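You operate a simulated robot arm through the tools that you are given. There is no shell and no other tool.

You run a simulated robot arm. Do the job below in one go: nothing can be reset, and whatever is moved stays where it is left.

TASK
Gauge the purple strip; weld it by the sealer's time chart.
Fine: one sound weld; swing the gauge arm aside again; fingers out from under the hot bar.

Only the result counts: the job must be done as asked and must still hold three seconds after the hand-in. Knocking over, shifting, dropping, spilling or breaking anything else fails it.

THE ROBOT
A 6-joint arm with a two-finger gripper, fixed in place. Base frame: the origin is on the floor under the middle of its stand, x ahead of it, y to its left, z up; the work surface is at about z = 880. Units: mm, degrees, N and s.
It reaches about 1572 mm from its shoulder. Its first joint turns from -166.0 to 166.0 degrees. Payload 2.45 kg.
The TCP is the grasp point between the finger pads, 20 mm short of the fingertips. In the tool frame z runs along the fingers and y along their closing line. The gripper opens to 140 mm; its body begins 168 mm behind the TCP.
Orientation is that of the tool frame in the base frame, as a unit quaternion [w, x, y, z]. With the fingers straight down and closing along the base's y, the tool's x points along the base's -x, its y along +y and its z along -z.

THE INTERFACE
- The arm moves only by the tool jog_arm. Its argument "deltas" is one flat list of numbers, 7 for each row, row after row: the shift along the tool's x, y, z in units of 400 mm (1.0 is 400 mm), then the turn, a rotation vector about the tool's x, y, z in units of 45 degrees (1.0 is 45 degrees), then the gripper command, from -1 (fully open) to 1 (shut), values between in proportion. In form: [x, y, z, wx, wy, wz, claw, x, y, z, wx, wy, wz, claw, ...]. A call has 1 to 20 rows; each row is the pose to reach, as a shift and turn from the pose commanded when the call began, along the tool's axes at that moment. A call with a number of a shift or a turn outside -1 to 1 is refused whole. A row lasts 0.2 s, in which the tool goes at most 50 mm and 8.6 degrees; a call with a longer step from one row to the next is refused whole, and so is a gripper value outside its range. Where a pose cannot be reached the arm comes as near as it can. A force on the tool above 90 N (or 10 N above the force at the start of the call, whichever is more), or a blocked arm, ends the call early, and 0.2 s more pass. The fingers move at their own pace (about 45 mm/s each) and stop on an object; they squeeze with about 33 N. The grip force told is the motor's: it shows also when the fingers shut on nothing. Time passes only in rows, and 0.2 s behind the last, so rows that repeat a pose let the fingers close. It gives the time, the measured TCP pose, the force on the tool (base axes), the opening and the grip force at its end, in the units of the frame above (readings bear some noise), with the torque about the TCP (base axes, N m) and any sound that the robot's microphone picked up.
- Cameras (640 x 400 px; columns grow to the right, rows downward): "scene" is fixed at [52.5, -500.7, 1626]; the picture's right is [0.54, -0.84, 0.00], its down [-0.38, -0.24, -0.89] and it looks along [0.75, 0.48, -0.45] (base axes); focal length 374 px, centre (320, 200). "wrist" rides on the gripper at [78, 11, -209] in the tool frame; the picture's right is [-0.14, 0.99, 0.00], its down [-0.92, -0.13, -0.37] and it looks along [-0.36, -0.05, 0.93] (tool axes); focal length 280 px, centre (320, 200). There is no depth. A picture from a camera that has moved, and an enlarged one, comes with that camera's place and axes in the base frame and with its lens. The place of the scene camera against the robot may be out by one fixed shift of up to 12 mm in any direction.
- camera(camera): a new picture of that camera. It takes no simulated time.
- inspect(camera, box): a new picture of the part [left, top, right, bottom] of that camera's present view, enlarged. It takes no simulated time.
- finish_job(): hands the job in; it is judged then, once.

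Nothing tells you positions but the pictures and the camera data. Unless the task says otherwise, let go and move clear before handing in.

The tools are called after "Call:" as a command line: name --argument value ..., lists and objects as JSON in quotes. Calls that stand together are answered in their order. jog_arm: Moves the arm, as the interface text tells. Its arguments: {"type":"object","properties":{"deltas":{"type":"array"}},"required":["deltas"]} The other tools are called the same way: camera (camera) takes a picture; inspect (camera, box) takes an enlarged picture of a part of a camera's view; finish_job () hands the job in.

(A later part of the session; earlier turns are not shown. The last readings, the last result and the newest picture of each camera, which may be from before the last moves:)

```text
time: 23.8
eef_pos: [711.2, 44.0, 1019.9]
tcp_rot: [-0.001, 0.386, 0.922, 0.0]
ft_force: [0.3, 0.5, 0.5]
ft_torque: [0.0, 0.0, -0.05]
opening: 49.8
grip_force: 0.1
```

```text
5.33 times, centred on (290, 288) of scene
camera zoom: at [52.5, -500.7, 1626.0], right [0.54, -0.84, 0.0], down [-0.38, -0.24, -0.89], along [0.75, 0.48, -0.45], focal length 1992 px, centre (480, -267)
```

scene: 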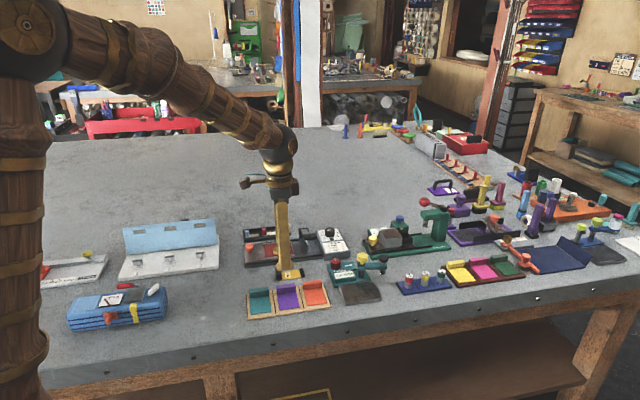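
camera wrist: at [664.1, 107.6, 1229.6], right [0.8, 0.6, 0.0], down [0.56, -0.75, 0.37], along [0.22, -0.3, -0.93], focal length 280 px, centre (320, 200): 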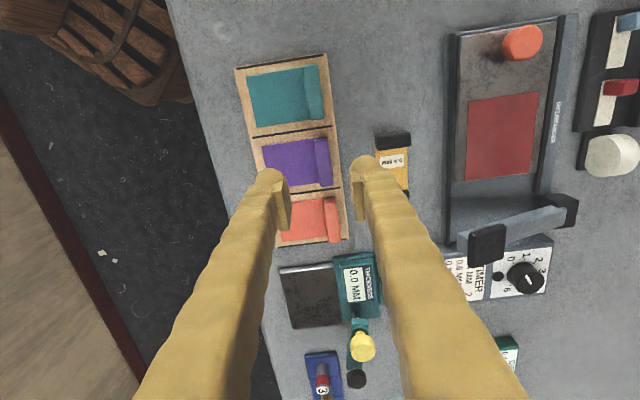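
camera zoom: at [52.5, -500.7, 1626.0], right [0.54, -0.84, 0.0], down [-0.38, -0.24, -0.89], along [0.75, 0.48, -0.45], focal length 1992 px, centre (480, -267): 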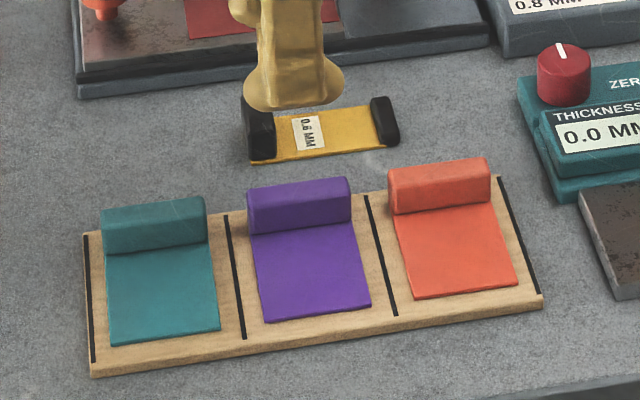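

The block is centred near (714.5, 46.5), its long side aligned with the hand. I'll lower with a 40 mm opening to keep clear of the yellow reference, and close on it.

Call:
jog_arm --deltas '[0, 0.0103, 0, 0, 0, 0, 0.43, 0, 0.0103, 0.08, 0, 0, 0, 0.43, 0, 0.0103, 0.16, 0, 0, 0, 0.43, 0, 0.0103, 0.22, 0, 0, 0, 0.43, 0, 0.0103, 0.25, 0, 0, 0, 0.43, 0, 0.0103, 0.264, 0, 0, 0, 0.43, 0, 0.0103, 0.264, 0, 0, 0, 0.43]'

Call:
inspect --camera "scene" --box '[240, 240, 340, 325]'

Call:
inspect --camera "wrist" --box '[230, 100, 430, 260]'

```text
time: 25.4
eef_pos: [714.7, 47.8, 914.1]
tcp_rot: [-0.001, 0.385, 0.923, 0.001]
ft_force: [0.2, 0.7, 0.4]
ft_torque: [0.0, 0.0, 0.0]
opening: 39.9
grip_force: 0.1
```

```text
4.71 times, centred on (290, 282) of scene
camera zoom: at [52.5, -500.7, 1626.0], right [0.54, -0.84, 0.0], down [-0.38, -0.24, -0.89], along [0.75, 0.48, -0.45], focal length 1758 px, centre (461, -188)
```

zoom: 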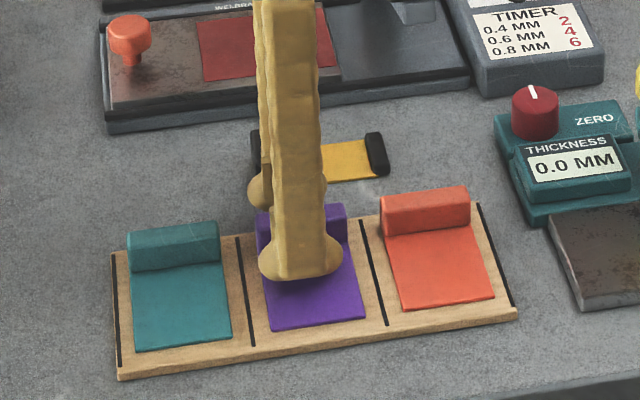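

```text
2.50 times, centred on (330, 180) of wrist
camera zoom: at [666.7, 111.6, 1123.5], right [0.8, 0.6, 0.0], down [0.56, -0.74, 0.37], along [0.22, -0.3, -0.93], focal length 701 px, centre (295, 250)
```

zoom: 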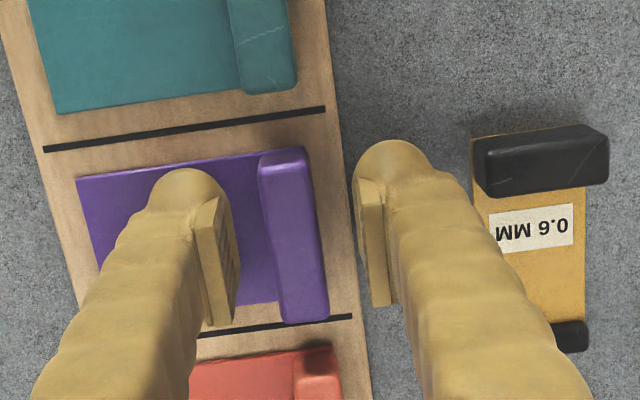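

The fingers straddle the purple block correctly. Closing now, then a small lift to check the hold.

Call:
jog_arm --deltas '[0, 0, 0, 0, 0, 0, 1, 0, 0, 0, 0, 0, 0, 1, 0, 0, 0, 0, 0, 0, 1, 0, 0, 0, 0, 0, 0, 1]'

Call:
inspect --camera "wrist" --box '[230, 100, 430, 260]'

```text
time: 26.4
eef_pos: [713.4, 47.8, 913.2]
tcp_rot: [0.0, 0.385, 0.923, 0.0]
ft_force: [0.0, 0.1, 0.4]
ft_torque: [0.02, 0.02, 0.02]
opening: 15.7
grip_force: 32.9
```

```text
2.50 times, centred on (330, 180) of wrist
camera zoom: at [666.8, 111.6, 1123.6], right [0.8, 0.6, 0.0], down [0.56, -0.74, 0.37], along [0.22, -0.3, -0.93], focal length 701 px, centre (295, 250)
```

zoom: 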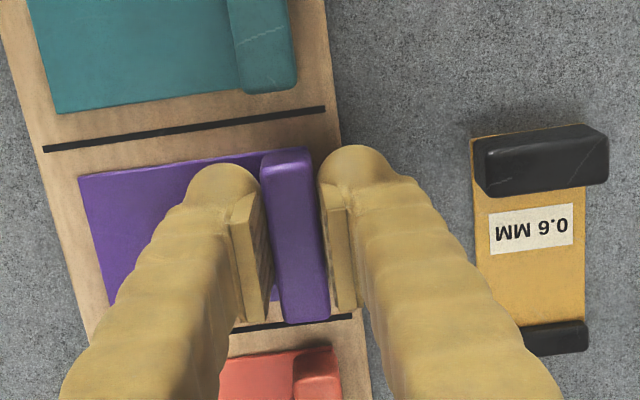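

The block is held at 15.7 mm. Lifting 80 mm.

Call:
jog_arm --deltas '[0, 0, -0.02, 0, 0, 0, 1, 0, 0, -0.06, 0, 0, 0, 1, 0, 0, -0.12, 0, 0, 0, 1, 0, 0, -0.2, 0, 0, 0, 1, 0, 0, -0.25, 0, 0, 0, 1, 0, 0, -0.25, 0, 0, 0, 1]'

Call:
inspect --camera "scene" --box '[220, 190, 360, 325]'

Call:
camera --camera "wrist"

```text
time: 27.8
eef_pos: [714.7, 48.3, 1013.6]
tcp_rot: [-0.001, 0.386, 0.923, 0.0]
ft_force: [-0.9, 0.3, -0.1]
ft_torque: [-0.01, 0.01, -0.04]
opening: 0.2
grip_force: 29.5
```

```text
2.96 times, centred on (290, 258) of scene
camera zoom: at [52.5, -500.7, 1626.0], right [0.54, -0.84, 0.0], down [-0.38, -0.24, -0.89], along [0.75, 0.48, -0.45], focal length 1107 px, centre (409, 30)
```

zoom: 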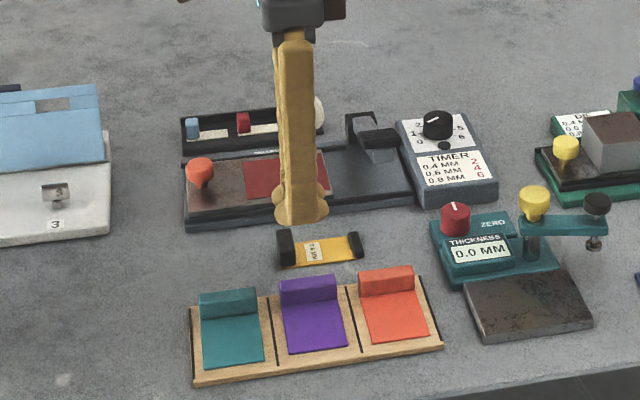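

```text
taken
camera wrist: at [668.1, 111.7, 1223.5], right [0.8, 0.6, 0.0], down [0.56, -0.74, 0.37], along [0.22, -0.3, -0.93], focal length 280 px, centre (320, 200)
```

wrist: 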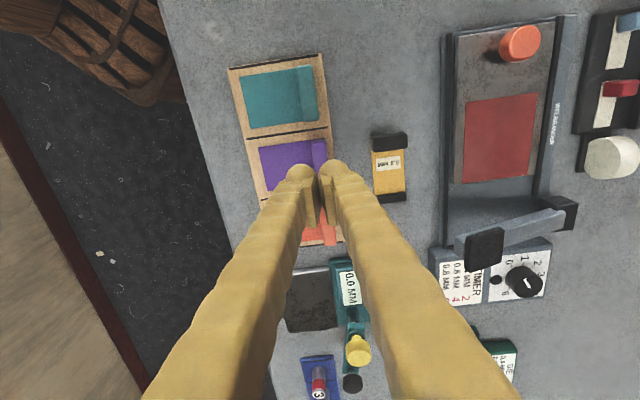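

The grip slipped off the block's rounded top, so the block is lower than I took it to be. I'll reopen, go back down, and feel for the strip surface in small steps.

Call:
jog_arm --deltas '[0, 0, 0, 0, 0, 0, 0.43, 0, 0, 0, 0, 0, 0, 0.43, 0, 0, 0, 0, 0, 0, 0.43, 0, 0, 0.1, 0, 0, 0, 0.43, 0, 0, 0.2, 0, 0, 0, 0.43, 0, 0, 0.245, 0, 0, 0, 0.43, 0, 0, 0.255, 0, 0, 0, 0.43, 0, 0, 0.2575, 0, 0, 0, 0.43, 0, 0, 0.26, 0, 0, 0, 0.43, 0, 0, 0.2625, 0, 0, 0, 0.43]'

Call:
inspect --camera "scene" --box '[260, 260, 330, 315]'

Call:
inspect --camera "wrist" --box '[230, 100, 430, 260]'

```text
time: 30.0
eef_pos: [715.2, 47.0, 910.9]
tcp_rot: [0.0, 0.386, 0.923, 0.001]
ft_force: [-3.6, 2.9, 23.3]
ft_torque: [-0.44, 0.61, -0.16]
opening: 41.0
grip_force: 0.1
```

```text
7.27 times, centred on (295, 288) of scene
camera zoom: at [52.5, -500.7, 1626.0], right [0.54, -0.84, 0.0], down [-0.38, -0.24, -0.89], along [0.75, 0.48, -0.45], focal length 2717 px, centre (502, -436)
```

zoom: 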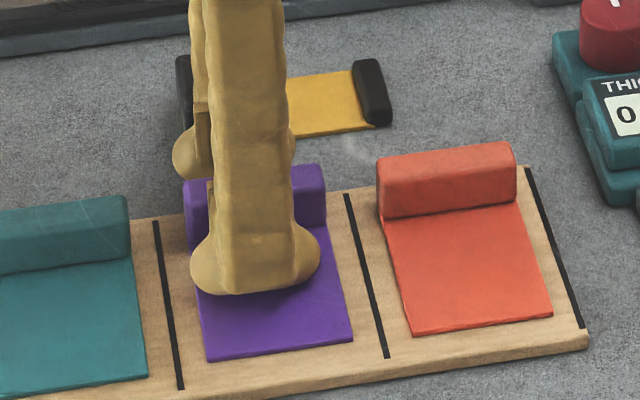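

```text
2.50 times, centred on (330, 180) of wrist
camera zoom: at [667.6, 112.1, 1119.6], right [0.8, 0.6, 0.0], down [0.56, -0.74, 0.37], along [0.22, -0.3, -0.93], focal length 701 px, centre (295, 250)
```

zoom: 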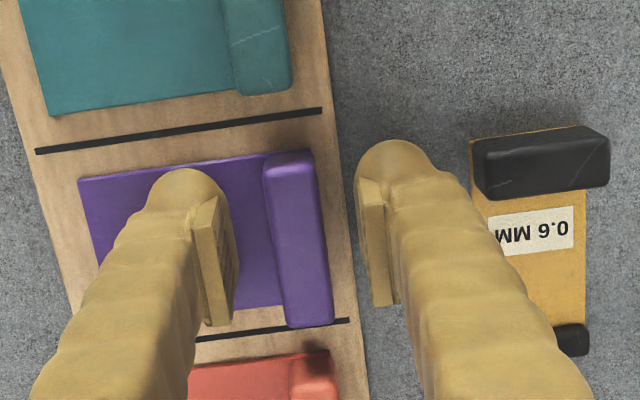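

The fingertips touch the strip surface at TCP z ≈ 911, so surface z ≈ 891. I'll ease up 1.5 mm, close fully down low on the block, then lift slowly.

Call:
jog_arm --deltas '[0, 0, -0.00375, 0, 0, 0, 0.43, 0, 0, -0.00375, 0, 0, 0, 1, 0, 0, -0.00375, 0, 0, 0, 1, 0, 0, -0.00375, 0, 0, 0, 1, 0, 0, -0.00375, 0, 0, 0, 1]'

Call:
jog_arm --deltas '[0, 0, -0.005, 0, 0, 0, 1, 0, 0, -0.01, 0, 0, 0, 1, 0, 0, -0.015, 0, 0, 0, 1, 0, 0, -0.02, 0, 0, 0, 1, 0, 0, -0.025, 0, 0, 0, 1, 0, 0, -0.025, 0, 0, 0, 1]'

Call:
inspect --camera "scene" --box '[260, 260, 330, 315]'

```text
time: 31.2
eef_pos: [713.3, 48.2, 910.7]
tcp_rot: [-0.001, 0.386, 0.922, 0.0]
ft_force: [2.9, 2.7, 9.0]
ft_torque: [-0.03, -0.05, 0.05]
opening: 15.6
grip_force: 33.1
```

```text
time: 32.6
eef_pos: [714.4, 46.2, 920.0]
tcp_rot: [-0.001, 0.386, 0.923, 0.0]
ft_force: [-0.4, 0.5, -0.4]
ft_torque: [-0.02, 0.01, 0.02]
opening: 15.4
grip_force: 32.8
```

```text
7.27 times, centred on (295, 288) of scene
camera zoom: at [52.5, -500.7, 1626.0], right [0.54, -0.84, 0.0], down [-0.38, -0.24, -0.89], along [0.75, 0.48, -0.45], focal length 2717 px, centre (502, -436)
```

zoom: 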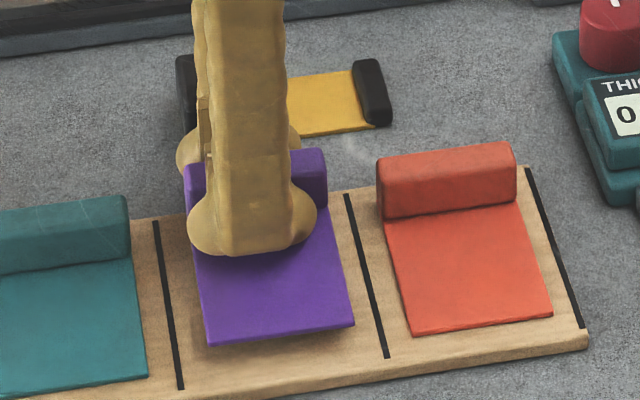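

The strip is lifting with the fingers now. I'll raise it further gently.

Call:
jog_arm --deltas '[0, 0, -0.015, 0, 0, 0, 1, 0, 0, -0.04, 0, 0, 0, 1, 0, 0, -0.07, 0, 0, 0, 1, 0, 0, -0.1, 0, 0, 0, 1, 0, 0, -0.13, 0, 0, 0, 1, 0, 0, -0.16, 0, 0, 0, 1, 0, 0, -0.18, 0, 0, 0, 1, 0, 0, -0.18, 0, 0, 0, 1]'

Call:
camera --camera "wrist"

Call:
inspect --camera "scene" --box '[240, 210, 360, 315]'

```text
time: 34.4
eef_pos: [713.7, 48.0, 993.0]
tcp_rot: [-0.001, 0.386, 0.923, 0.001]
ft_force: [0.7, -0.3, -0.1]
ft_torque: [0.03, -0.04, -0.01]
opening: 15.4
grip_force: 33.5
```

```text
taken
camera wrist: at [667.0, 111.8, 1202.0], right [0.8, 0.6, 0.0], down [0.56, -0.74, 0.37], along [0.22, -0.3, -0.93], focal length 280 px, centre (320, 200)
```

wrist: 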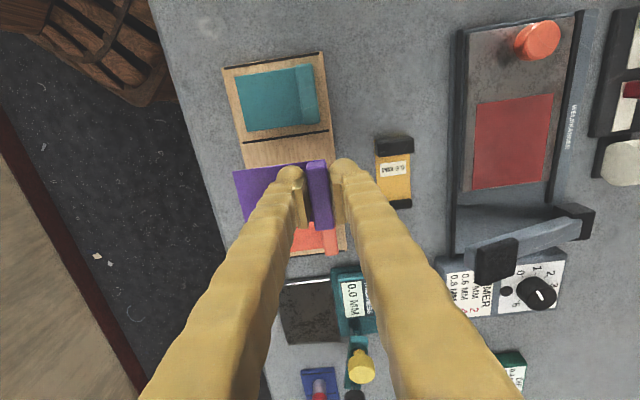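

```text
3.81 times, centred on (300, 262) of scene
camera zoom: at [52.5, -500.7, 1626.0], right [0.54, -0.84, 0.0], down [-0.38, -0.24, -0.89], along [0.75, 0.48, -0.45], focal length 1423 px, centre (396, -38)
```

zoom: 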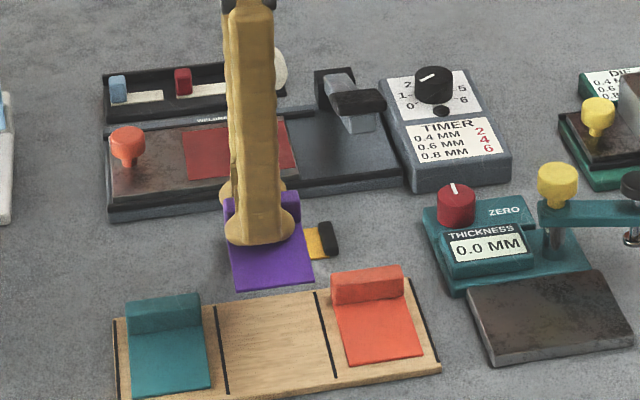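

The purple strip is firmly held. I'll carry it to the gauge plate, turning 90° counter-clockwise in two stages so its block lies away from the gauge arm's sweep.

Call:
jog_arm --deltas '[-0.041, -0.011, 0, 0, 0, -0.167, 1, -0.082, -0.022, 0, 0, 0, -0.333, 1, -0.123, -0.033, 0, 0, 0, -0.5, 1, -0.164, -0.044, 0, 0, 0, -0.667, 1, -0.205, -0.055, 0, 0, 0, -0.833, 1, -0.2455, -0.0665, 0, 0, 0, -1, 1, -0.2455, -0.0665, 0, 0, 0, -1, 1]'

```text
time: 36.0
eef_pos: [764.6, -40.7, 994.0]
tcp_rot: [0.001, 0.003, 1.0, 0.0]
ft_force: [0.1, 0.4, -2.1]
ft_torque: [0.05, 0.02, -0.04]
opening: 15.5
grip_force: 32.4
```

Halfway there. Now the second half of the travel and turn.

Call:
jog_arm --deltas '[-0.021, -0.037, 0, 0, 0, -0.167, 1, -0.042, -0.074, 0, 0, 0, -0.333, 1, -0.063, -0.111, 0, 0, 0, -0.5, 1, -0.084, -0.148, 0, 0, 0, -0.667, 1, -0.104, -0.185, 0, 0, 0, -0.833, 1, -0.124, -0.221, 0, 0, 0, -1, 1, -0.124, -0.221, 0, 0, 0, -1, 1]'

Call:
camera --camera "wrist"

Call:
inspect --camera "scene" --box '[300, 220, 440, 320]'

```text
time: 37.6
eef_pos: [814.1, -130.0, 993.2]
tcp_rot: [0.0, -0.38, 0.925, 0.0]
ft_force: [-0.5, 0.4, -0.3]
ft_torque: [-0.02, -0.02, 0.01]
opening: 15.4
grip_force: 32.9
```

```text
taken
camera wrist: at [751.0, -176.5, 1202.6], right [-0.6, 0.8, 0.0], down [0.74, 0.56, 0.37], along [0.3, 0.22, -0.93], focal length 280 px, centre (320, 200)
```

wrist: 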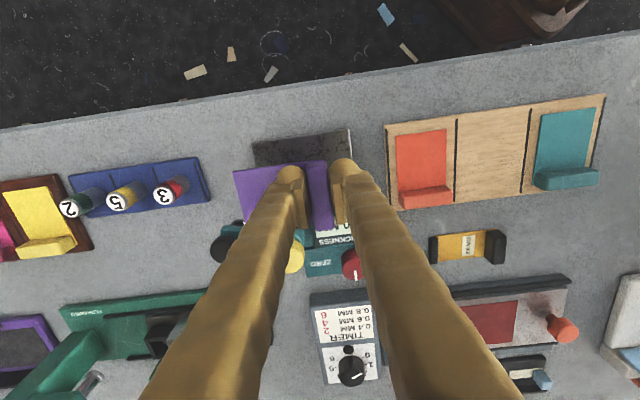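

```text
4.00 times, centred on (370, 270) of scene
camera zoom: at [52.5, -500.7, 1626.0], right [0.54, -0.84, 0.0], down [-0.38, -0.24, -0.89], along [0.75, 0.48, -0.45], focal length 1494 px, centre (120, -80)
```

zoom: 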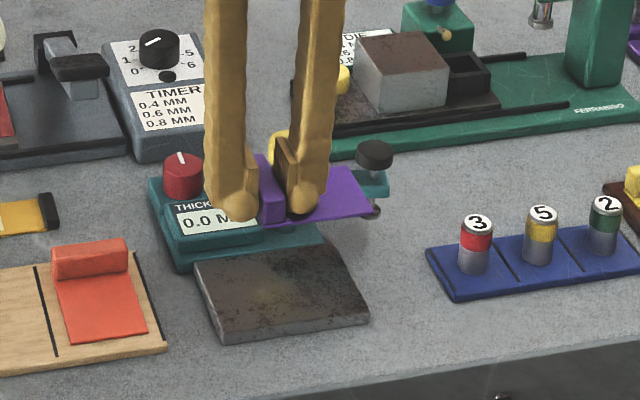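

The strip is aligned over the plate. Lowering to about 3 mm above it.

Call:
jog_arm --deltas '[0, 0, 0.05, 0, 0, 0, 1, 0, 0, 0.1, 0, 0, 0, 1, 0, 0, 0.15, 0, 0, 0, 1, 0, 0, 0.18, 0, 0, 0, 1, 0, 0, 0.193, 0, 0, 0, 1, 0, 0, 0.193, 0, 0, 0, 1]'

Call:
inspect --camera "scene" --box '[320, 230, 420, 310]'

Call:
inspect --camera "wrist" --box '[200, 90, 420, 260]'

```text
time: 39.0
eef_pos: [815.4, -130.4, 916.1]
tcp_rot: [0.001, -0.38, 0.925, -0.001]
ft_force: [-0.2, -0.8, -1.0]
ft_torque: [0.01, -0.02, 0.03]
opening: 15.4
grip_force: 33.6
```

```text
5.00 times, centred on (370, 270) of scene
camera zoom: at [52.5, -500.7, 1626.0], right [0.54, -0.84, 0.0], down [-0.38, -0.24, -0.89], along [0.75, 0.48, -0.45], focal length 1868 px, centre (70, -150)
```

zoom: 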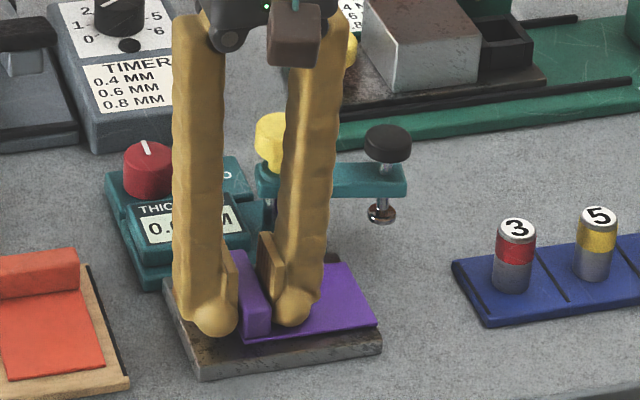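

```text
2.35 times, centred on (310, 175) of wrist
camera zoom: at [751.9, -176.4, 1125.4], right [-0.6, 0.8, 0.0], down [0.75, 0.56, 0.37], along [0.3, 0.22, -0.93], focal length 660 px, centre (344, 259)
```

zoom: 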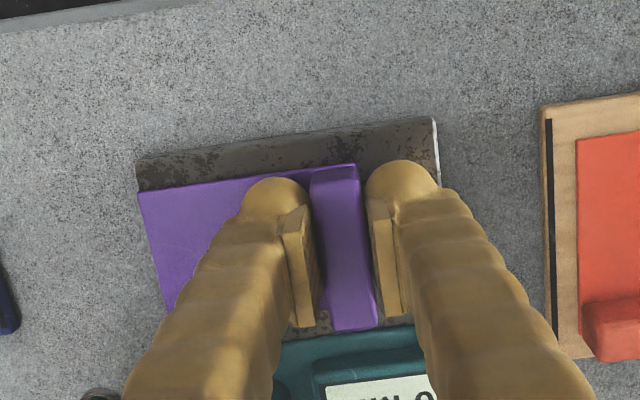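

The strip sits 2–3 mm over the plate and clear of the housing. Lowering to touch in 1 mm steps.

Call:
jog_arm --deltas '[0, 0, 0.0025, 0, 0, 0, 1, 0, 0, 0.005, 0, 0, 0, 1, 0, 0, 0.0075, 0, 0, 0, 1, 0, 0, 0.01, 0, 0, 0, 1, 0, 0, 0.01, 0, 0, 0, 1]'

```text
time: 40.2
eef_pos: [813.7, -130.6, 914.7]
tcp_rot: [0.002, -0.379, 0.925, 0.0]
ft_force: [-2.3, -2.0, 49.9]
ft_torque: [-0.15, -0.1, -0.03]
opening: 15.5
grip_force: 33.3
```

Contact made (50 N). I'll ease up to almost zero load and open the fingers.

Call:
jog_arm --deltas '[0, 0, -0.007, 0, 0, 0, 1, 0, 0, -0.007, 0, 0, 0, 1]'

```text
time: 40.8
eef_pos: [813.9, -129.4, 913.9]
tcp_rot: [0.0, -0.379, 0.925, 0.0]
ft_force: [9.1, -2.4, 21.5]
ft_torque: [-0.15, -0.37, -0.01]
opening: 15.4
grip_force: 33.1
```

Call:
jog_arm --deltas '[0, 0, -0.003, 0, 0, 0, 1, 0, 0, -0.003, 0, 0, 0, 0.6, 0, 0, -0.003, 0, 0, 0, 0.43, 0, 0, -0.003, 0, 0, 0, 0.43, 0, 0, -0.003, 0, 0, 0, 0.43]'

Call:
inspect --camera "wrist" --box '[200, 90, 420, 260]'

```text
time: 42.0
eef_pos: [813.7, -129.9, 915.6]
tcp_rot: [0.0, -0.38, 0.925, 0.0]
ft_force: [0.4, -0.7, 1.1]
ft_torque: [0.01, -0.01, 0.01]
opening: 40.0
grip_force: 0.2
```

```text
2.35 times, centred on (310, 175) of wrist
camera zoom: at [751.0, -176.8, 1125.1], right [-0.6, 0.8, 0.0], down [0.75, 0.56, 0.37], along [0.29, 0.22, -0.93], focal length 660 px, centre (344, 259)
```

zoom: 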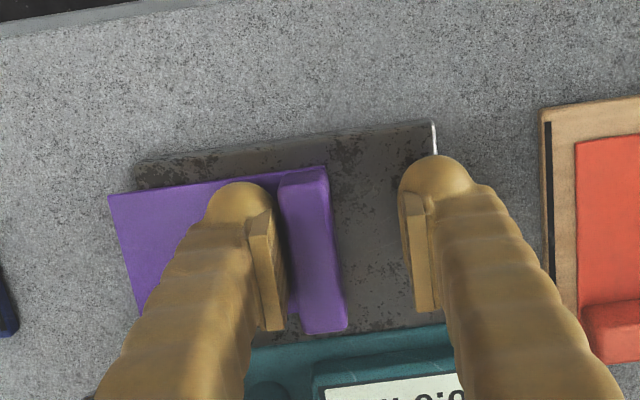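

The opening finger dragged the strip about 9 mm toward the arm side. It still lies flat on the plate with room under the plunger. I'll rise straight up and go to the yellow knob again, then check the strip's place.

Call:
jog_arm --deltas '[0, 0, -0.02, 0, 0, 0, 0.43, 0, 0, -0.08, 0, 0, 0, 0.43, 0, 0, -0.16, 0, 0, 0, 0.43, 0, 0, -0.2, 0, 0, 0, 0.43, -0.029, -0.0175, -0.2, 0, 0, 0.166, 0.3, -0.058, -0.035, -0.2, 0, 0, 0.332, 0.3, -0.087, -0.0525, -0.2, 0, 0, 0.497, 0.3, -0.115, -0.07, -0.2, 0, 0, 0.662, 0.3, -0.144, -0.0875, -0.2, 0, 0, 0.828, 0.3, -0.173, -0.1047, -0.2, 0, 0, 0.993, 0.3, -0.173, -0.1047, -0.2, 0, 0, 0.993, 0.3]'

Call:
camera --camera "wrist"

Call:
inspect --camera "scene" --box '[320, 230, 420, 310]'

```text
time: 44.4
eef_pos: [891.1, -109.7, 995.7]
tcp_rot: [-0.001, 0.0, 1.0, 0.0]
ft_force: [-0.4, 0.9, 0.0]
ft_torque: [0.01, 0.04, 0.0]
opening: 48.8
grip_force: 0.0
```

```text
taken
camera wrist: at [814.3, -99.1, 1205.3], right [0.14, 0.99, 0.0], down [0.92, -0.13, 0.37], along [0.36, -0.05, -0.93], focal length 280 px, centre (320, 200)
```

wrist: 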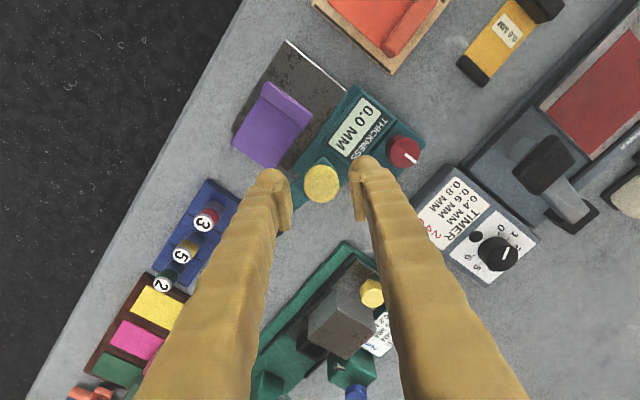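

```text
5.00 times, centred on (370, 270) of scene
camera zoom: at [52.5, -500.7, 1626.0], right [0.54, -0.84, 0.0], down [-0.38, -0.24, -0.89], along [0.75, 0.48, -0.45], focal length 1868 px, centre (70, -150)
```

zoom: 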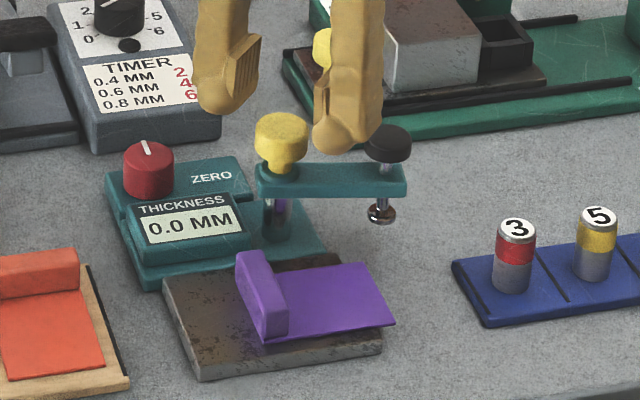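

The strip lies flat with its block well clear of the arm's sweep, and the plunger will land on the flat part. Now gripping the yellow knob again.

Call:
jog_arm --deltas '[-0.003, -0.0025, 0, 0, 0, 0, 0.3, -0.003, -0.0025, 0.05, 0, 0, 0, 0.3, -0.003, -0.0025, 0.089, 0, 0, 0, 0.3, -0.003, -0.0025, 0.089, 0, 0, 0, 1, -0.003, -0.0025, 0.089, 0, 0, 0, 1, -0.003, -0.0025, 0.089, 0, 0, 0, 1]'

```text
time: 45.8
eef_pos: [892.6, -109.8, 960.4]
tcp_rot: [0.0, 0.0, 1.0, 0.002]
ft_force: [3.0, 35.3, 1.5]
ft_torque: [0.12, -0.05, 0.02]
opening: 27.9
grip_force: 37.8
```

Side load is 35 N toward +y; I'll trim +2 mm and begin the clockwise twist.

Call:
jog_arm --deltas '[0, 0.005, 0, 0, 0, 0, 1, 0, 0.005, 0, 0, 0, 0, 1, 0, 0.005, 0, 0, 0, 0.15, 1, 0, 0.005, 0, 0, 0, 0.3, 1, 0, 0.005, 0, 0, 0, 0.45, 1, 0, 0.005, 0, 0, 0, 0.6, 1, 0, 0.005, 0, 0, 0, 0.75, 1, 0, 0.005, 0, 0, 0, 0.9, 1, 0, 0.005, 0, 0, 0, 1.0, 1]'

Call:
inspect --camera "scene" --box '[320, 230, 420, 310]'

```text
time: 47.8
eef_pos: [894.1, -109.4, 960.7]
tcp_rot: [0.0, 0.383, 0.924, 0.0]
ft_force: [-24.6, 28.5, 24.4]
ft_torque: [0.24, 0.04, 0.01]
opening: 27.4
grip_force: 44.6
```

```text
5.00 times, centred on (370, 270) of scene
camera zoom: at [52.5, -500.7, 1626.0], right [0.54, -0.84, 0.0], down [-0.38, -0.24, -0.89], along [0.75, 0.48, -0.45], focal length 1868 px, centre (70, -150)
```

zoom: 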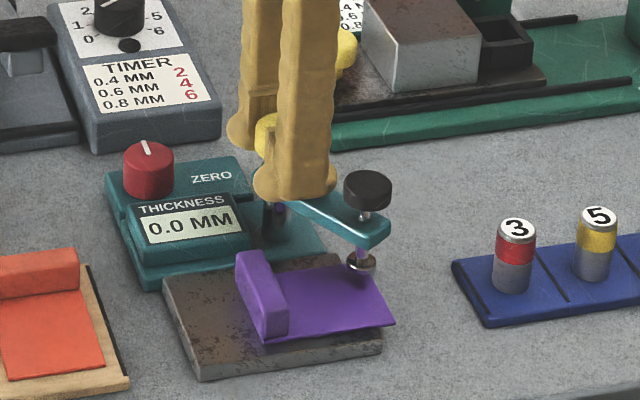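

Swinging well over the strip's edge with clearance. Continuing 35° more with a small trim.

Call:
jog_arm --deltas '[0.003, 0, -0.002, 0, 0, 0, 1, 0.003, 0, -0.002, 0, 0, 0.15, 1, 0.003, 0, -0.002, 0, 0, 0.3, 1, 0.003, 0, -0.002, 0, 0, 0.45, 1, 0.003, -0.002, -0.002, 0, 0, 0.6, 1, 0.003, -0.002, -0.002, 0, 0, 0.72, 1, 0.003, -0.002, -0.002, 0, 0, 0.78, 1]'

Call:
inspect --camera "scene" --box '[320, 230, 420, 310]'

```text
time: 49.4
eef_pos: [893.5, -109.3, 960.9]
tcp_rot: [0.001, 0.644, 0.765, 0.001]
ft_force: [30.5, 8.1, -16.8]
ft_torque: [0.01, -0.05, 0.47]
opening: 27.7
grip_force: 44.7
```

```text
5.00 times, centred on (370, 270) of scene
camera zoom: at [52.5, -500.7, 1626.0], right [0.54, -0.84, 0.0], down [-0.38, -0.24, -0.89], along [0.75, 0.48, -0.45], focal length 1868 px, centre (70, -150)
```

zoom: 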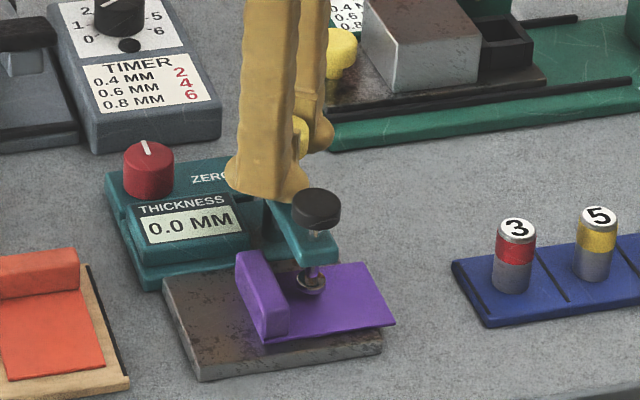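

The plunger foot is now over the strip's flat part. I'll release, rise, close the fingers, and move over the plunger knob.

Call:
jog_arm --deltas '[0, 0, 0, 0, 0, -0.04, 1, 0, 0, 0, 0, 0, -0.04, 0.3, 0, 0, 0, 0, 0, -0.04, 0.3, 0, 0, -0.06, 0, 0, -0.04, 0.3, 0, 0, -0.125, 0, 0, -0.04, 0.3, -0.052, -0.07, -0.125, 0, 0, -0.04, 1, -0.105, -0.139, -0.125, 0, 0, -0.04, 1, -0.105, -0.139, -0.125, 0, 0, -0.04, 1, -0.105, -0.139, -0.06, 0, 0, -0.04, 1, -0.105, -0.139, -0.06, 0, 0, -0.04, 1]'

Call:
inspect --camera "wrist" --box '[250, 90, 410, 230]'

Call:
inspect --camera "scene" --box '[320, 230, 420, 310]'

```text
time: 51.6
eef_pos: [843.5, -158.5, 982.0]
tcp_rot: [0.0, 0.631, 0.776, 0.0]
ft_force: [0.5, -0.7, 0.9]
ft_torque: [0.02, -0.03, -0.01]
opening: 0.0
grip_force: 29.8
```

```text
2.86 times, centred on (330, 160) of wrist
camera zoom: at [839.2, -79.0, 1192.8], right [1.0, 0.07, 0.0], down [0.06, -0.93, 0.37], along [0.02, -0.37, -0.93], focal length 801 px, centre (291, 314)
```

zoom: 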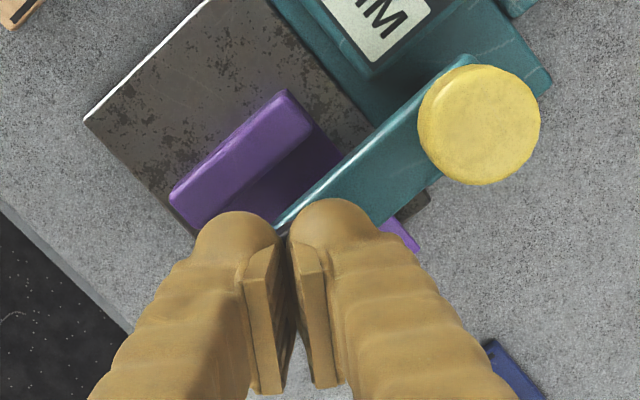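

```text
5.00 times, centred on (370, 270) of scene
camera zoom: at [52.5, -500.7, 1626.0], right [0.54, -0.84, 0.0], down [-0.38, -0.24, -0.89], along [0.75, 0.48, -0.45], focal length 1868 px, centre (70, -150)
```

zoom: 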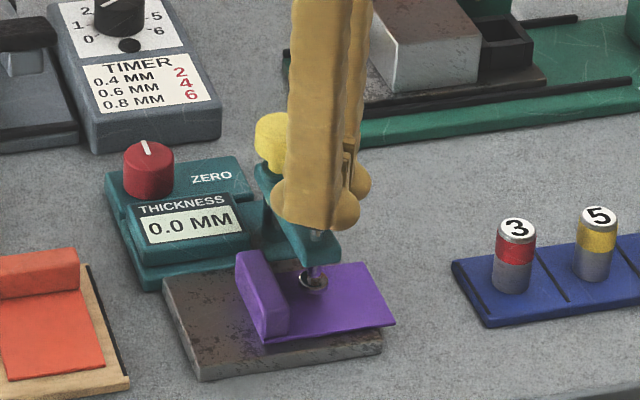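

I estimate the plunger knob lies a few mm toward +x of the fingertips; I'll trim the position and press down gently.

Call:
jog_arm --deltas '[-0.007, 0.01, 0, 0, 0, 0, 1, -0.007, 0.01, 0.0125, 0, 0, 0, 1, -0.007, 0.01, 0.025, 0, 0, 0, 1, -0.007, 0.01, 0.034, 0, 0, 0, 1]'

Call:
inspect --camera "scene" --box '[330, 245, 400, 300]'

```text
time: 52.6
eef_pos: [849.5, -161.4, 972.4]
tcp_rot: [0.001, 0.631, 0.775, 0.0]
ft_force: [-8.3, 2.5, 31.2]
ft_torque: [0.23, 0.18, 0.4]
opening: 6.0
grip_force: 29.8
heard: click
```

```text
7.27 times, centred on (365, 272) of scene
camera zoom: at [52.5, -500.7, 1626.0], right [0.54, -0.84, 0.0], down [-0.38, -0.24, -0.89], along [0.75, 0.48, -0.45], focal length 2717 px, centre (-7, -327)
```

zoom: 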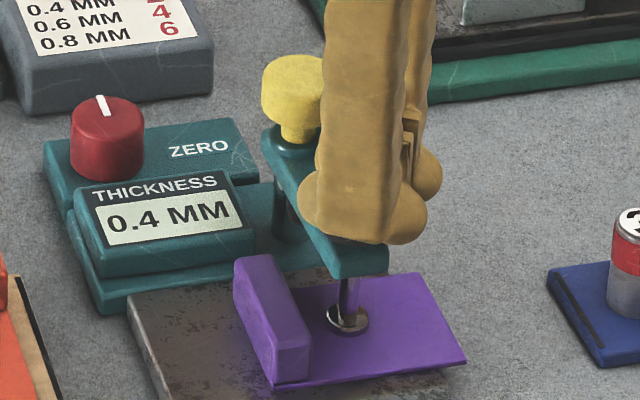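

A click, and the display reads 0.4 MM. I'll press a millimetre more to confirm the reading is stable.

Call:
jog_arm --deltas '[0, 0, 0.003, 0, 0, 0, 1, 0, 0, 0.003, 0, 0, 0, 1]'

Call:
inspect --camera "scene" --box '[330, 245, 400, 300]'

Call:
inspect --camera "scene" --box '[310, 225, 360, 260]'

```text
time: 53.2
eef_pos: [848.5, -162.9, 972.4]
tcp_rot: [0.002, 0.632, 0.775, 0.0]
ft_force: [-12.7, 5.8, 65.3]
ft_torque: [0.48, 0.31, 0.8]
opening: 5.7
grip_force: 29.0
```

```text
7.27 times, centred on (365, 272) of scene
camera zoom: at [52.5, -500.7, 1626.0], right [0.54, -0.84, 0.0], down [-0.38, -0.24, -0.89], along [0.75, 0.48, -0.45], focal length 2717 px, centre (-7, -327)
```

zoom: 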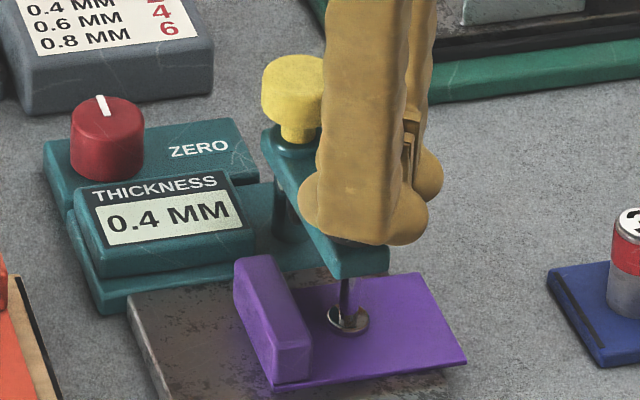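

```text
11.43 times, centred on (335, 242) of scene
camera zoom: at [52.5, -500.7, 1626.0], right [0.54, -0.84, 0.0], down [-0.38, -0.24, -0.89], along [0.75, 0.48, -0.45], focal length 4269 px, centre (149, -286)
```

zoom: 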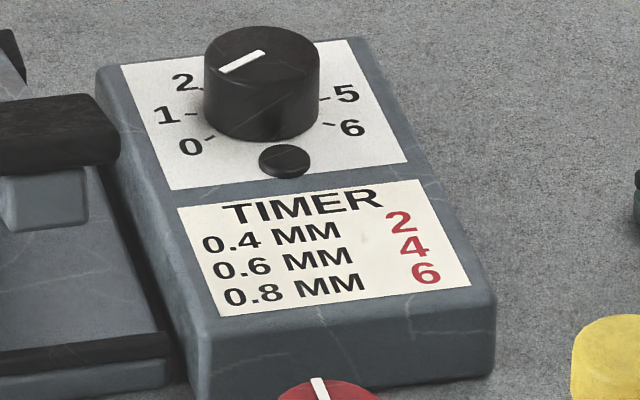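

The reading is a steady 0.4 MM, so the sealer chart gives time 2. Now I'll raise off the plunger, regrip the yellow knob and swing the gauge arm aside.

Call:
jog_arm --deltas '[0, 0, -0.05, 0, 0, 0, 1, 0, 0, -0.105, 0, 0, 0, 0.3, 0.05, 0.068, -0.105, 0, 0, 0, 0.3, 0.0995, 0.1357, -0.105, 0, 0, 0, 0.3, 0.0995, 0.1357, -0.105, 0, 0, 0, 0.3, 0.0995, 0.1357, -0.04, 0, 0, 0, 0.3, 0.0995, 0.1357, 0.02, 0, 0, 0, 0.3, 0.0995, 0.1357, 0.02, 0, 0, 0, 1, 0.0995, 0.1357, 0.02, 0, 0, 0, 1, 0.0995, 0.1357, 0.02, 0, 0, 0, 1]'

Call:
inspect --camera "scene" --box '[320, 230, 420, 310]'

```text
time: 55.4
eef_pos: [894.2, -113.8, 960.9]
tcp_rot: [-0.001, 0.632, 0.775, -0.002]
ft_force: [-20.9, -3.2, 2.1]
ft_torque: [-0.02, 0.09, 0.08]
opening: 28.2
grip_force: 37.7
```

```text
5.00 times, centred on (370, 270) of scene
camera zoom: at [52.5, -500.7, 1626.0], right [0.54, -0.84, 0.0], down [-0.38, -0.24, -0.89], along [0.75, 0.48, -0.45], focal length 1868 px, centre (70, -150)
```

zoom: 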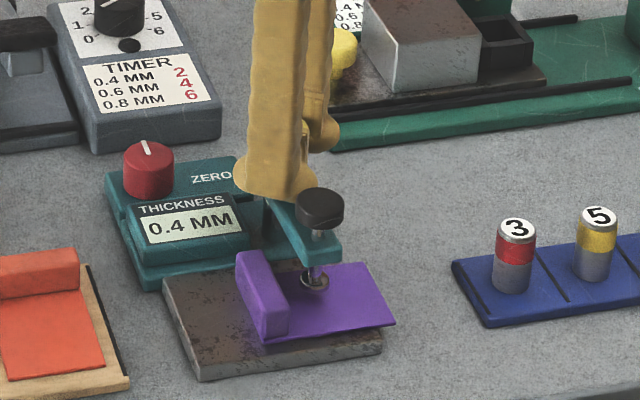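

Gripped. Trimming the position toward the pivot and twisting counter-clockwise 45°.

Call:
jog_arm --deltas '[0.005, -0.004, 0, 0, 0, 0, 1, 0.005, -0.004, 0, 0, 0, -0.15, 1, 0.005, -0.004, 0, 0, 0, -0.3, 1, 0.005, -0.004, 0, 0, 0, -0.45, 1, 0.005, -0.004, 0, 0, 0, -0.6, 1, 0.005, -0.004, 0, 0, 0, -0.75, 1, 0.005, -0.004, 0, 0, 0, -0.9, 1, 0.005, -0.004, 0, 0, 0, -1.0, 1]'

```text
time: 57.2
eef_pos: [894.1, -109.1, 960.9]
tcp_rot: [0.001, 0.286, 0.958, 0.001]
ft_force: [56.8, 12.0, -28.1]
ft_torque: [-0.18, -0.29, -0.06]
opening: 27.8
grip_force: 45.3
```

Almost there. Trimming and turning the last ~33°.

Call:
jog_arm --deltas '[-0.004, 0.004, 0.002, 0, 0, 0, 1, -0.004, 0.004, 0.002, 0, 0, -0.15, 1, -0.004, 0.004, 0.002, 0, 0, -0.3, 1, -0.004, 0.004, 0.002, 0, 0, -0.45, 1, -0.004, 0.004, 0.002, 0, 0, -0.6, 1, -0.004, 0.004, 0.002, 0, 0, -0.73, 1, -0.004, 0.004, 0.002, 0, 0, -0.73, 1]'

Call:
inspect --camera "scene" --box '[320, 230, 420, 310]'

```text
time: 58.8
eef_pos: [894.7, -110.4, 960.7]
tcp_rot: [-0.001, 0.004, 1.0, -0.001]
ft_force: [-9.1, 20.2, -3.0]
ft_torque: [0.05, 0.04, -0.27]
opening: 27.7
grip_force: 44.9
```

```text
5.00 times, centred on (370, 270) of scene
camera zoom: at [52.5, -500.7, 1626.0], right [0.54, -0.84, 0.0], down [-0.38, -0.24, -0.89], along [0.75, 0.48, -0.45], focal length 1868 px, centre (70, -150)
```

zoom: 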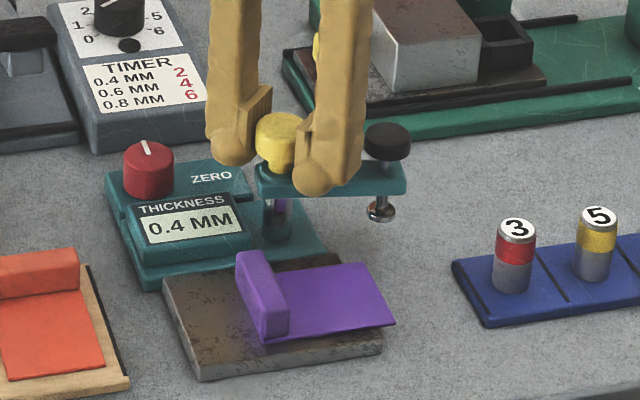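

The gauge arm is parked aside again and the strip hasn't moved. I'll release, rise, and go look closely at the sealer.

Call:
jog_arm --deltas '[0, 0, 0, 0, 0, 0.03, 1, 0, 0, 0, 0, 0, 0.03, 0.3, 0, 0, 0, 0, 0, 0.03, 0.3, 0, 0, -0.1, 0, 0, 0, 0.3, 0, 0, -0.2, 0, 0, 0, 0.3, 0.03, 0.09, -0.28, 0, 0, 0, 0.3, 0.06, 0.2, -0.3, 0, 0, 0, 0.3, 0.1, 0.3, -0.3, 0, 0, 0, 0.3, 0.14, 0.41, -0.3, 0, 0, 0, 0.3, 0.18, 0.52, -0.3, 0, 0, 0, 0.3, 0.21, 0.61, -0.3, 0, 0, 0, 0.3, 0.2375, 0.7, -0.3, 0, 0, 0, 0.3, 0.2375, 0.7, -0.3, 0, 0, 0, 0.3]'

Call:
camera --camera "wrist"

Call:
inspect --camera "scene" --box '[320, 230, 420, 310]'

```text
time: 61.6
eef_pos: [801.7, 170.0, 1081.0]
tcp_rot: [-0.001, 0.004, 1.0, 0.0]
ft_force: [0.0, 0.0, 0.4]
ft_torque: [-0.03, -0.05, 0.02]
opening: 48.6
grip_force: 0.0
```

```text
taken
camera wrist: at [723.1, 183.2, 1290.7], right [0.15, 0.99, 0.0], down [0.92, -0.14, 0.37], along [0.36, -0.05, -0.93], focal length 280 px, centre (320, 200)
```

wrist: 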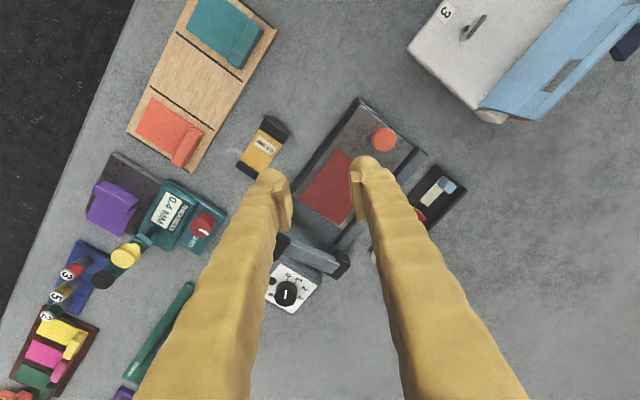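

```text
5.00 times, centred on (370, 270) of scene
camera zoom: at [52.5, -500.7, 1626.0], right [0.54, -0.84, 0.0], down [-0.38, -0.24, -0.89], along [0.75, 0.48, -0.45], focal length 1868 px, centre (70, -150)
```

zoom: 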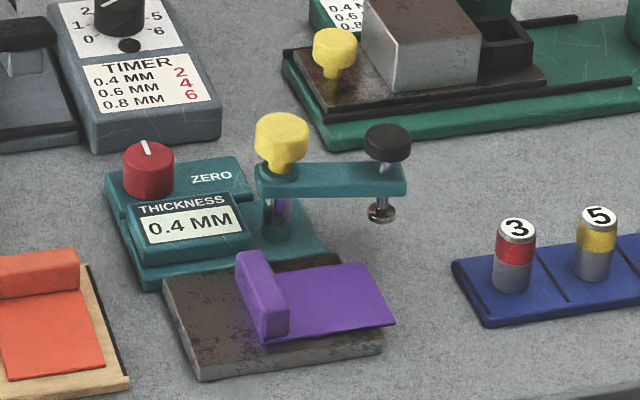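

The gauge arm stays aside. I'll zoom on the sealer and timer from here.

Call:
inspect --camera "wrist" --box '[250, 90, 470, 320]'

Call:
inspect --camera "wrist" --box '[255, 220, 355, 320]'

Call:
inspect --camera "scene" --box '[300, 220, 350, 255]'

```text
1.74 times, centred on (360, 205) of wrist
camera zoom: at [723.1, 183.2, 1290.7], right [0.15, 0.99, 0.0], down [0.92, -0.14, 0.37], along [0.36, -0.05, -0.93], focal length 488 px, centre (250, 191)
```

zoom: 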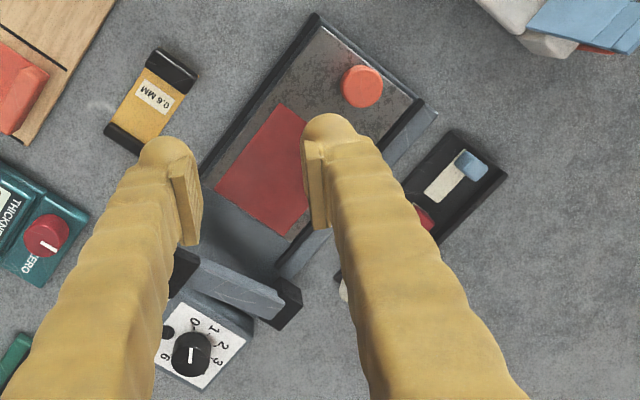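

```text
4.00 times, centred on (305, 270) of wrist
camera zoom: at [723.1, 183.2, 1290.7], right [0.15, 0.99, 0.0], down [0.92, -0.14, 0.37], along [0.36, -0.05, -0.93], focal length 1122 px, centre (380, -80)
```

zoom: 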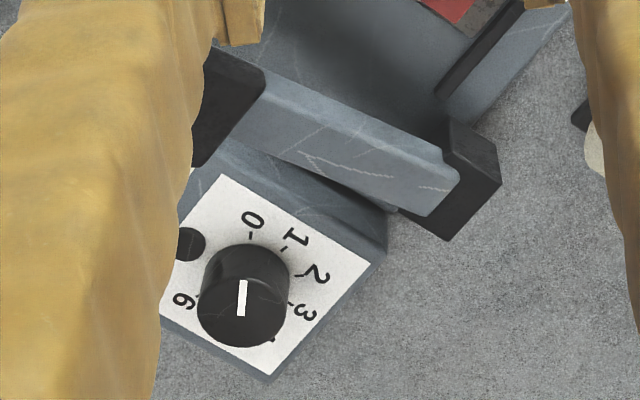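

```text
11.43 times, centred on (325, 238) of scene
camera zoom: at [52.5, -500.7, 1626.0], right [0.54, -0.84, 0.0], down [-0.38, -0.24, -0.89], along [0.75, 0.48, -0.45], focal length 4269 px, centre (263, -229)
```

zoom: 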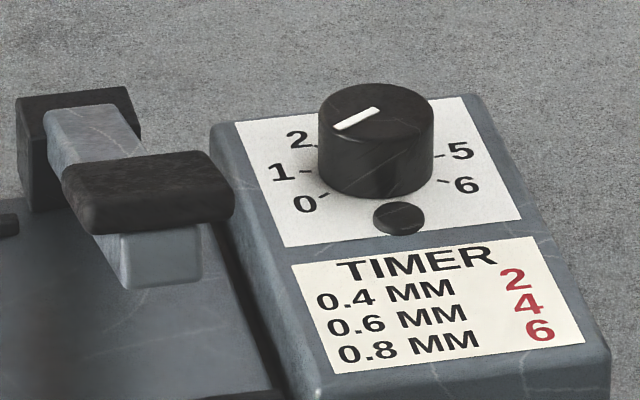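

The timer knob is at about (1025, 81, 921), its mark at 0, and ticks are about 40° apart clockwise, so "2" is +80°. I'll hover over it to verify before gripping.

Call:
jog_arm --deltas '[-0.093, -0.036, 0, 0, 0, 0, 0.15, -0.187, -0.072, 0, 0, 0, 0, 0.15, -0.28, -0.108, 0, 0, 0, 0, 0.15, -0.373, -0.145, 0, 0, 0, 0, 0.15, -0.467, -0.181, 0, 0, 0, 0, 0.15, -0.56, -0.217, 0, 0, 0, 0, 0.15, -0.56, -0.217, 0.09, 0, 0, 0, 0.15, -0.56, -0.217, 0.1775, 0, 0, 0, 0.15, -0.56, -0.217, 0.1775, 0, 0, 0, 0.15]'

Call:
camera --camera "wrist"

Call:
inspect --camera "wrist" --box '[230, 110, 410, 250]'

```text
time: 63.6
eef_pos: [1025.4, 79.1, 1009.4]
tcp_rot: [0.0, 0.005, 1.0, -0.001]
ft_force: [-0.2, 0.2, -0.2]
ft_torque: [-0.02, 0.0, 0.0]
opening: 59.4
grip_force: 0.0
```

```text
taken
camera wrist: at [947.9, 91.4, 1218.2], right [0.15, 0.99, 0.0], down [0.92, -0.14, 0.37], along [0.36, -0.05, -0.93], focal length 280 px, centre (320, 200)
```

wrist: 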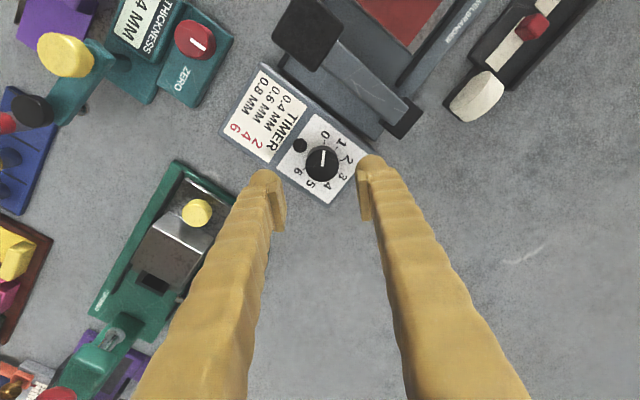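

```text
2.86 times, centred on (320, 180) of wrist
camera zoom: at [947.9, 91.4, 1218.2], right [0.15, 0.99, 0.0], down [0.92, -0.14, 0.37], along [0.36, -0.05, -0.93], focal length 801 px, centre (320, 257)
```

zoom: 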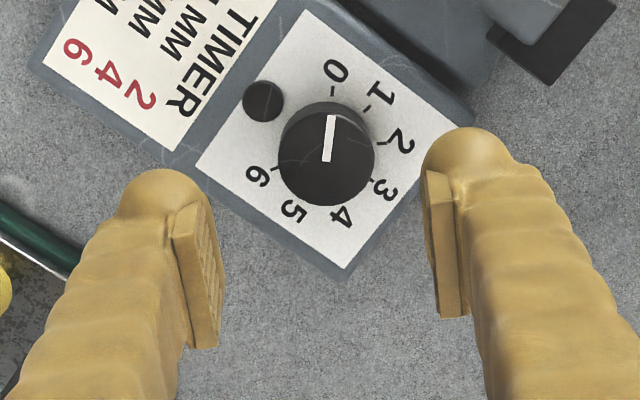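

The dial reads 0, with labels 40° apart clockwise. The knob is about 3 mm toward +y from the hand axis. I'll correct, lower and close on it.

Call:
jog_arm --deltas '[0.0025, 0.0075, 0, 0, 0, 0, 0.2, 0.0025, 0.0075, 0.1, 0, 0, 0, 0.2, 0.0025, 0.0075, 0.19, 0, 0, 0, 0.2, 0.0025, 0.0075, 0.216, 0, 0, 0, 0.2, 0.0025, 0.0075, 0.216, 0, 0, 0, 0.2]'

Call:
inspect --camera "wrist" --box '[230, 110, 410, 250]'

Call:
inspect --camera "scene" --box '[300, 210, 360, 255]'

```text
time: 64.8
eef_pos: [1024.6, 84.0, 928.9]
tcp_rot: [0.003, 0.004, 1.0, 0.0]
ft_force: [-20.6, -5.3, 71.9]
ft_torque: [-0.18, 0.56, -0.1]
opening: 56.0
grip_force: 0.1
```

```text
2.86 times, centred on (320, 180) of wrist
camera zoom: at [946.1, 96.4, 1138.2], right [0.15, 0.99, 0.0], down [0.92, -0.14, 0.37], along [0.37, -0.05, -0.93], focal length 801 px, centre (320, 257)
```

zoom: 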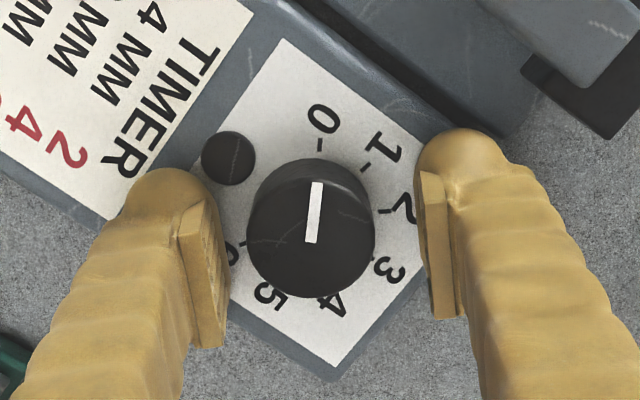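

```text
8.89 times, centred on (330, 232) of scene
camera zoom: at [52.5, -500.7, 1626.0], right [0.54, -0.84, 0.0], down [-0.38, -0.24, -0.89], along [0.75, 0.48, -0.45], focal length 3320 px, centre (231, -89)
```

zoom: 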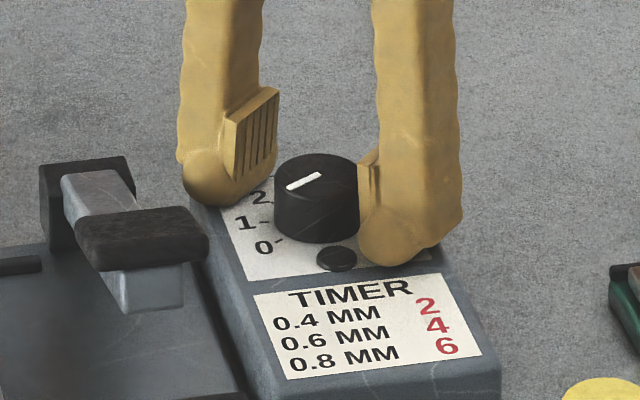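

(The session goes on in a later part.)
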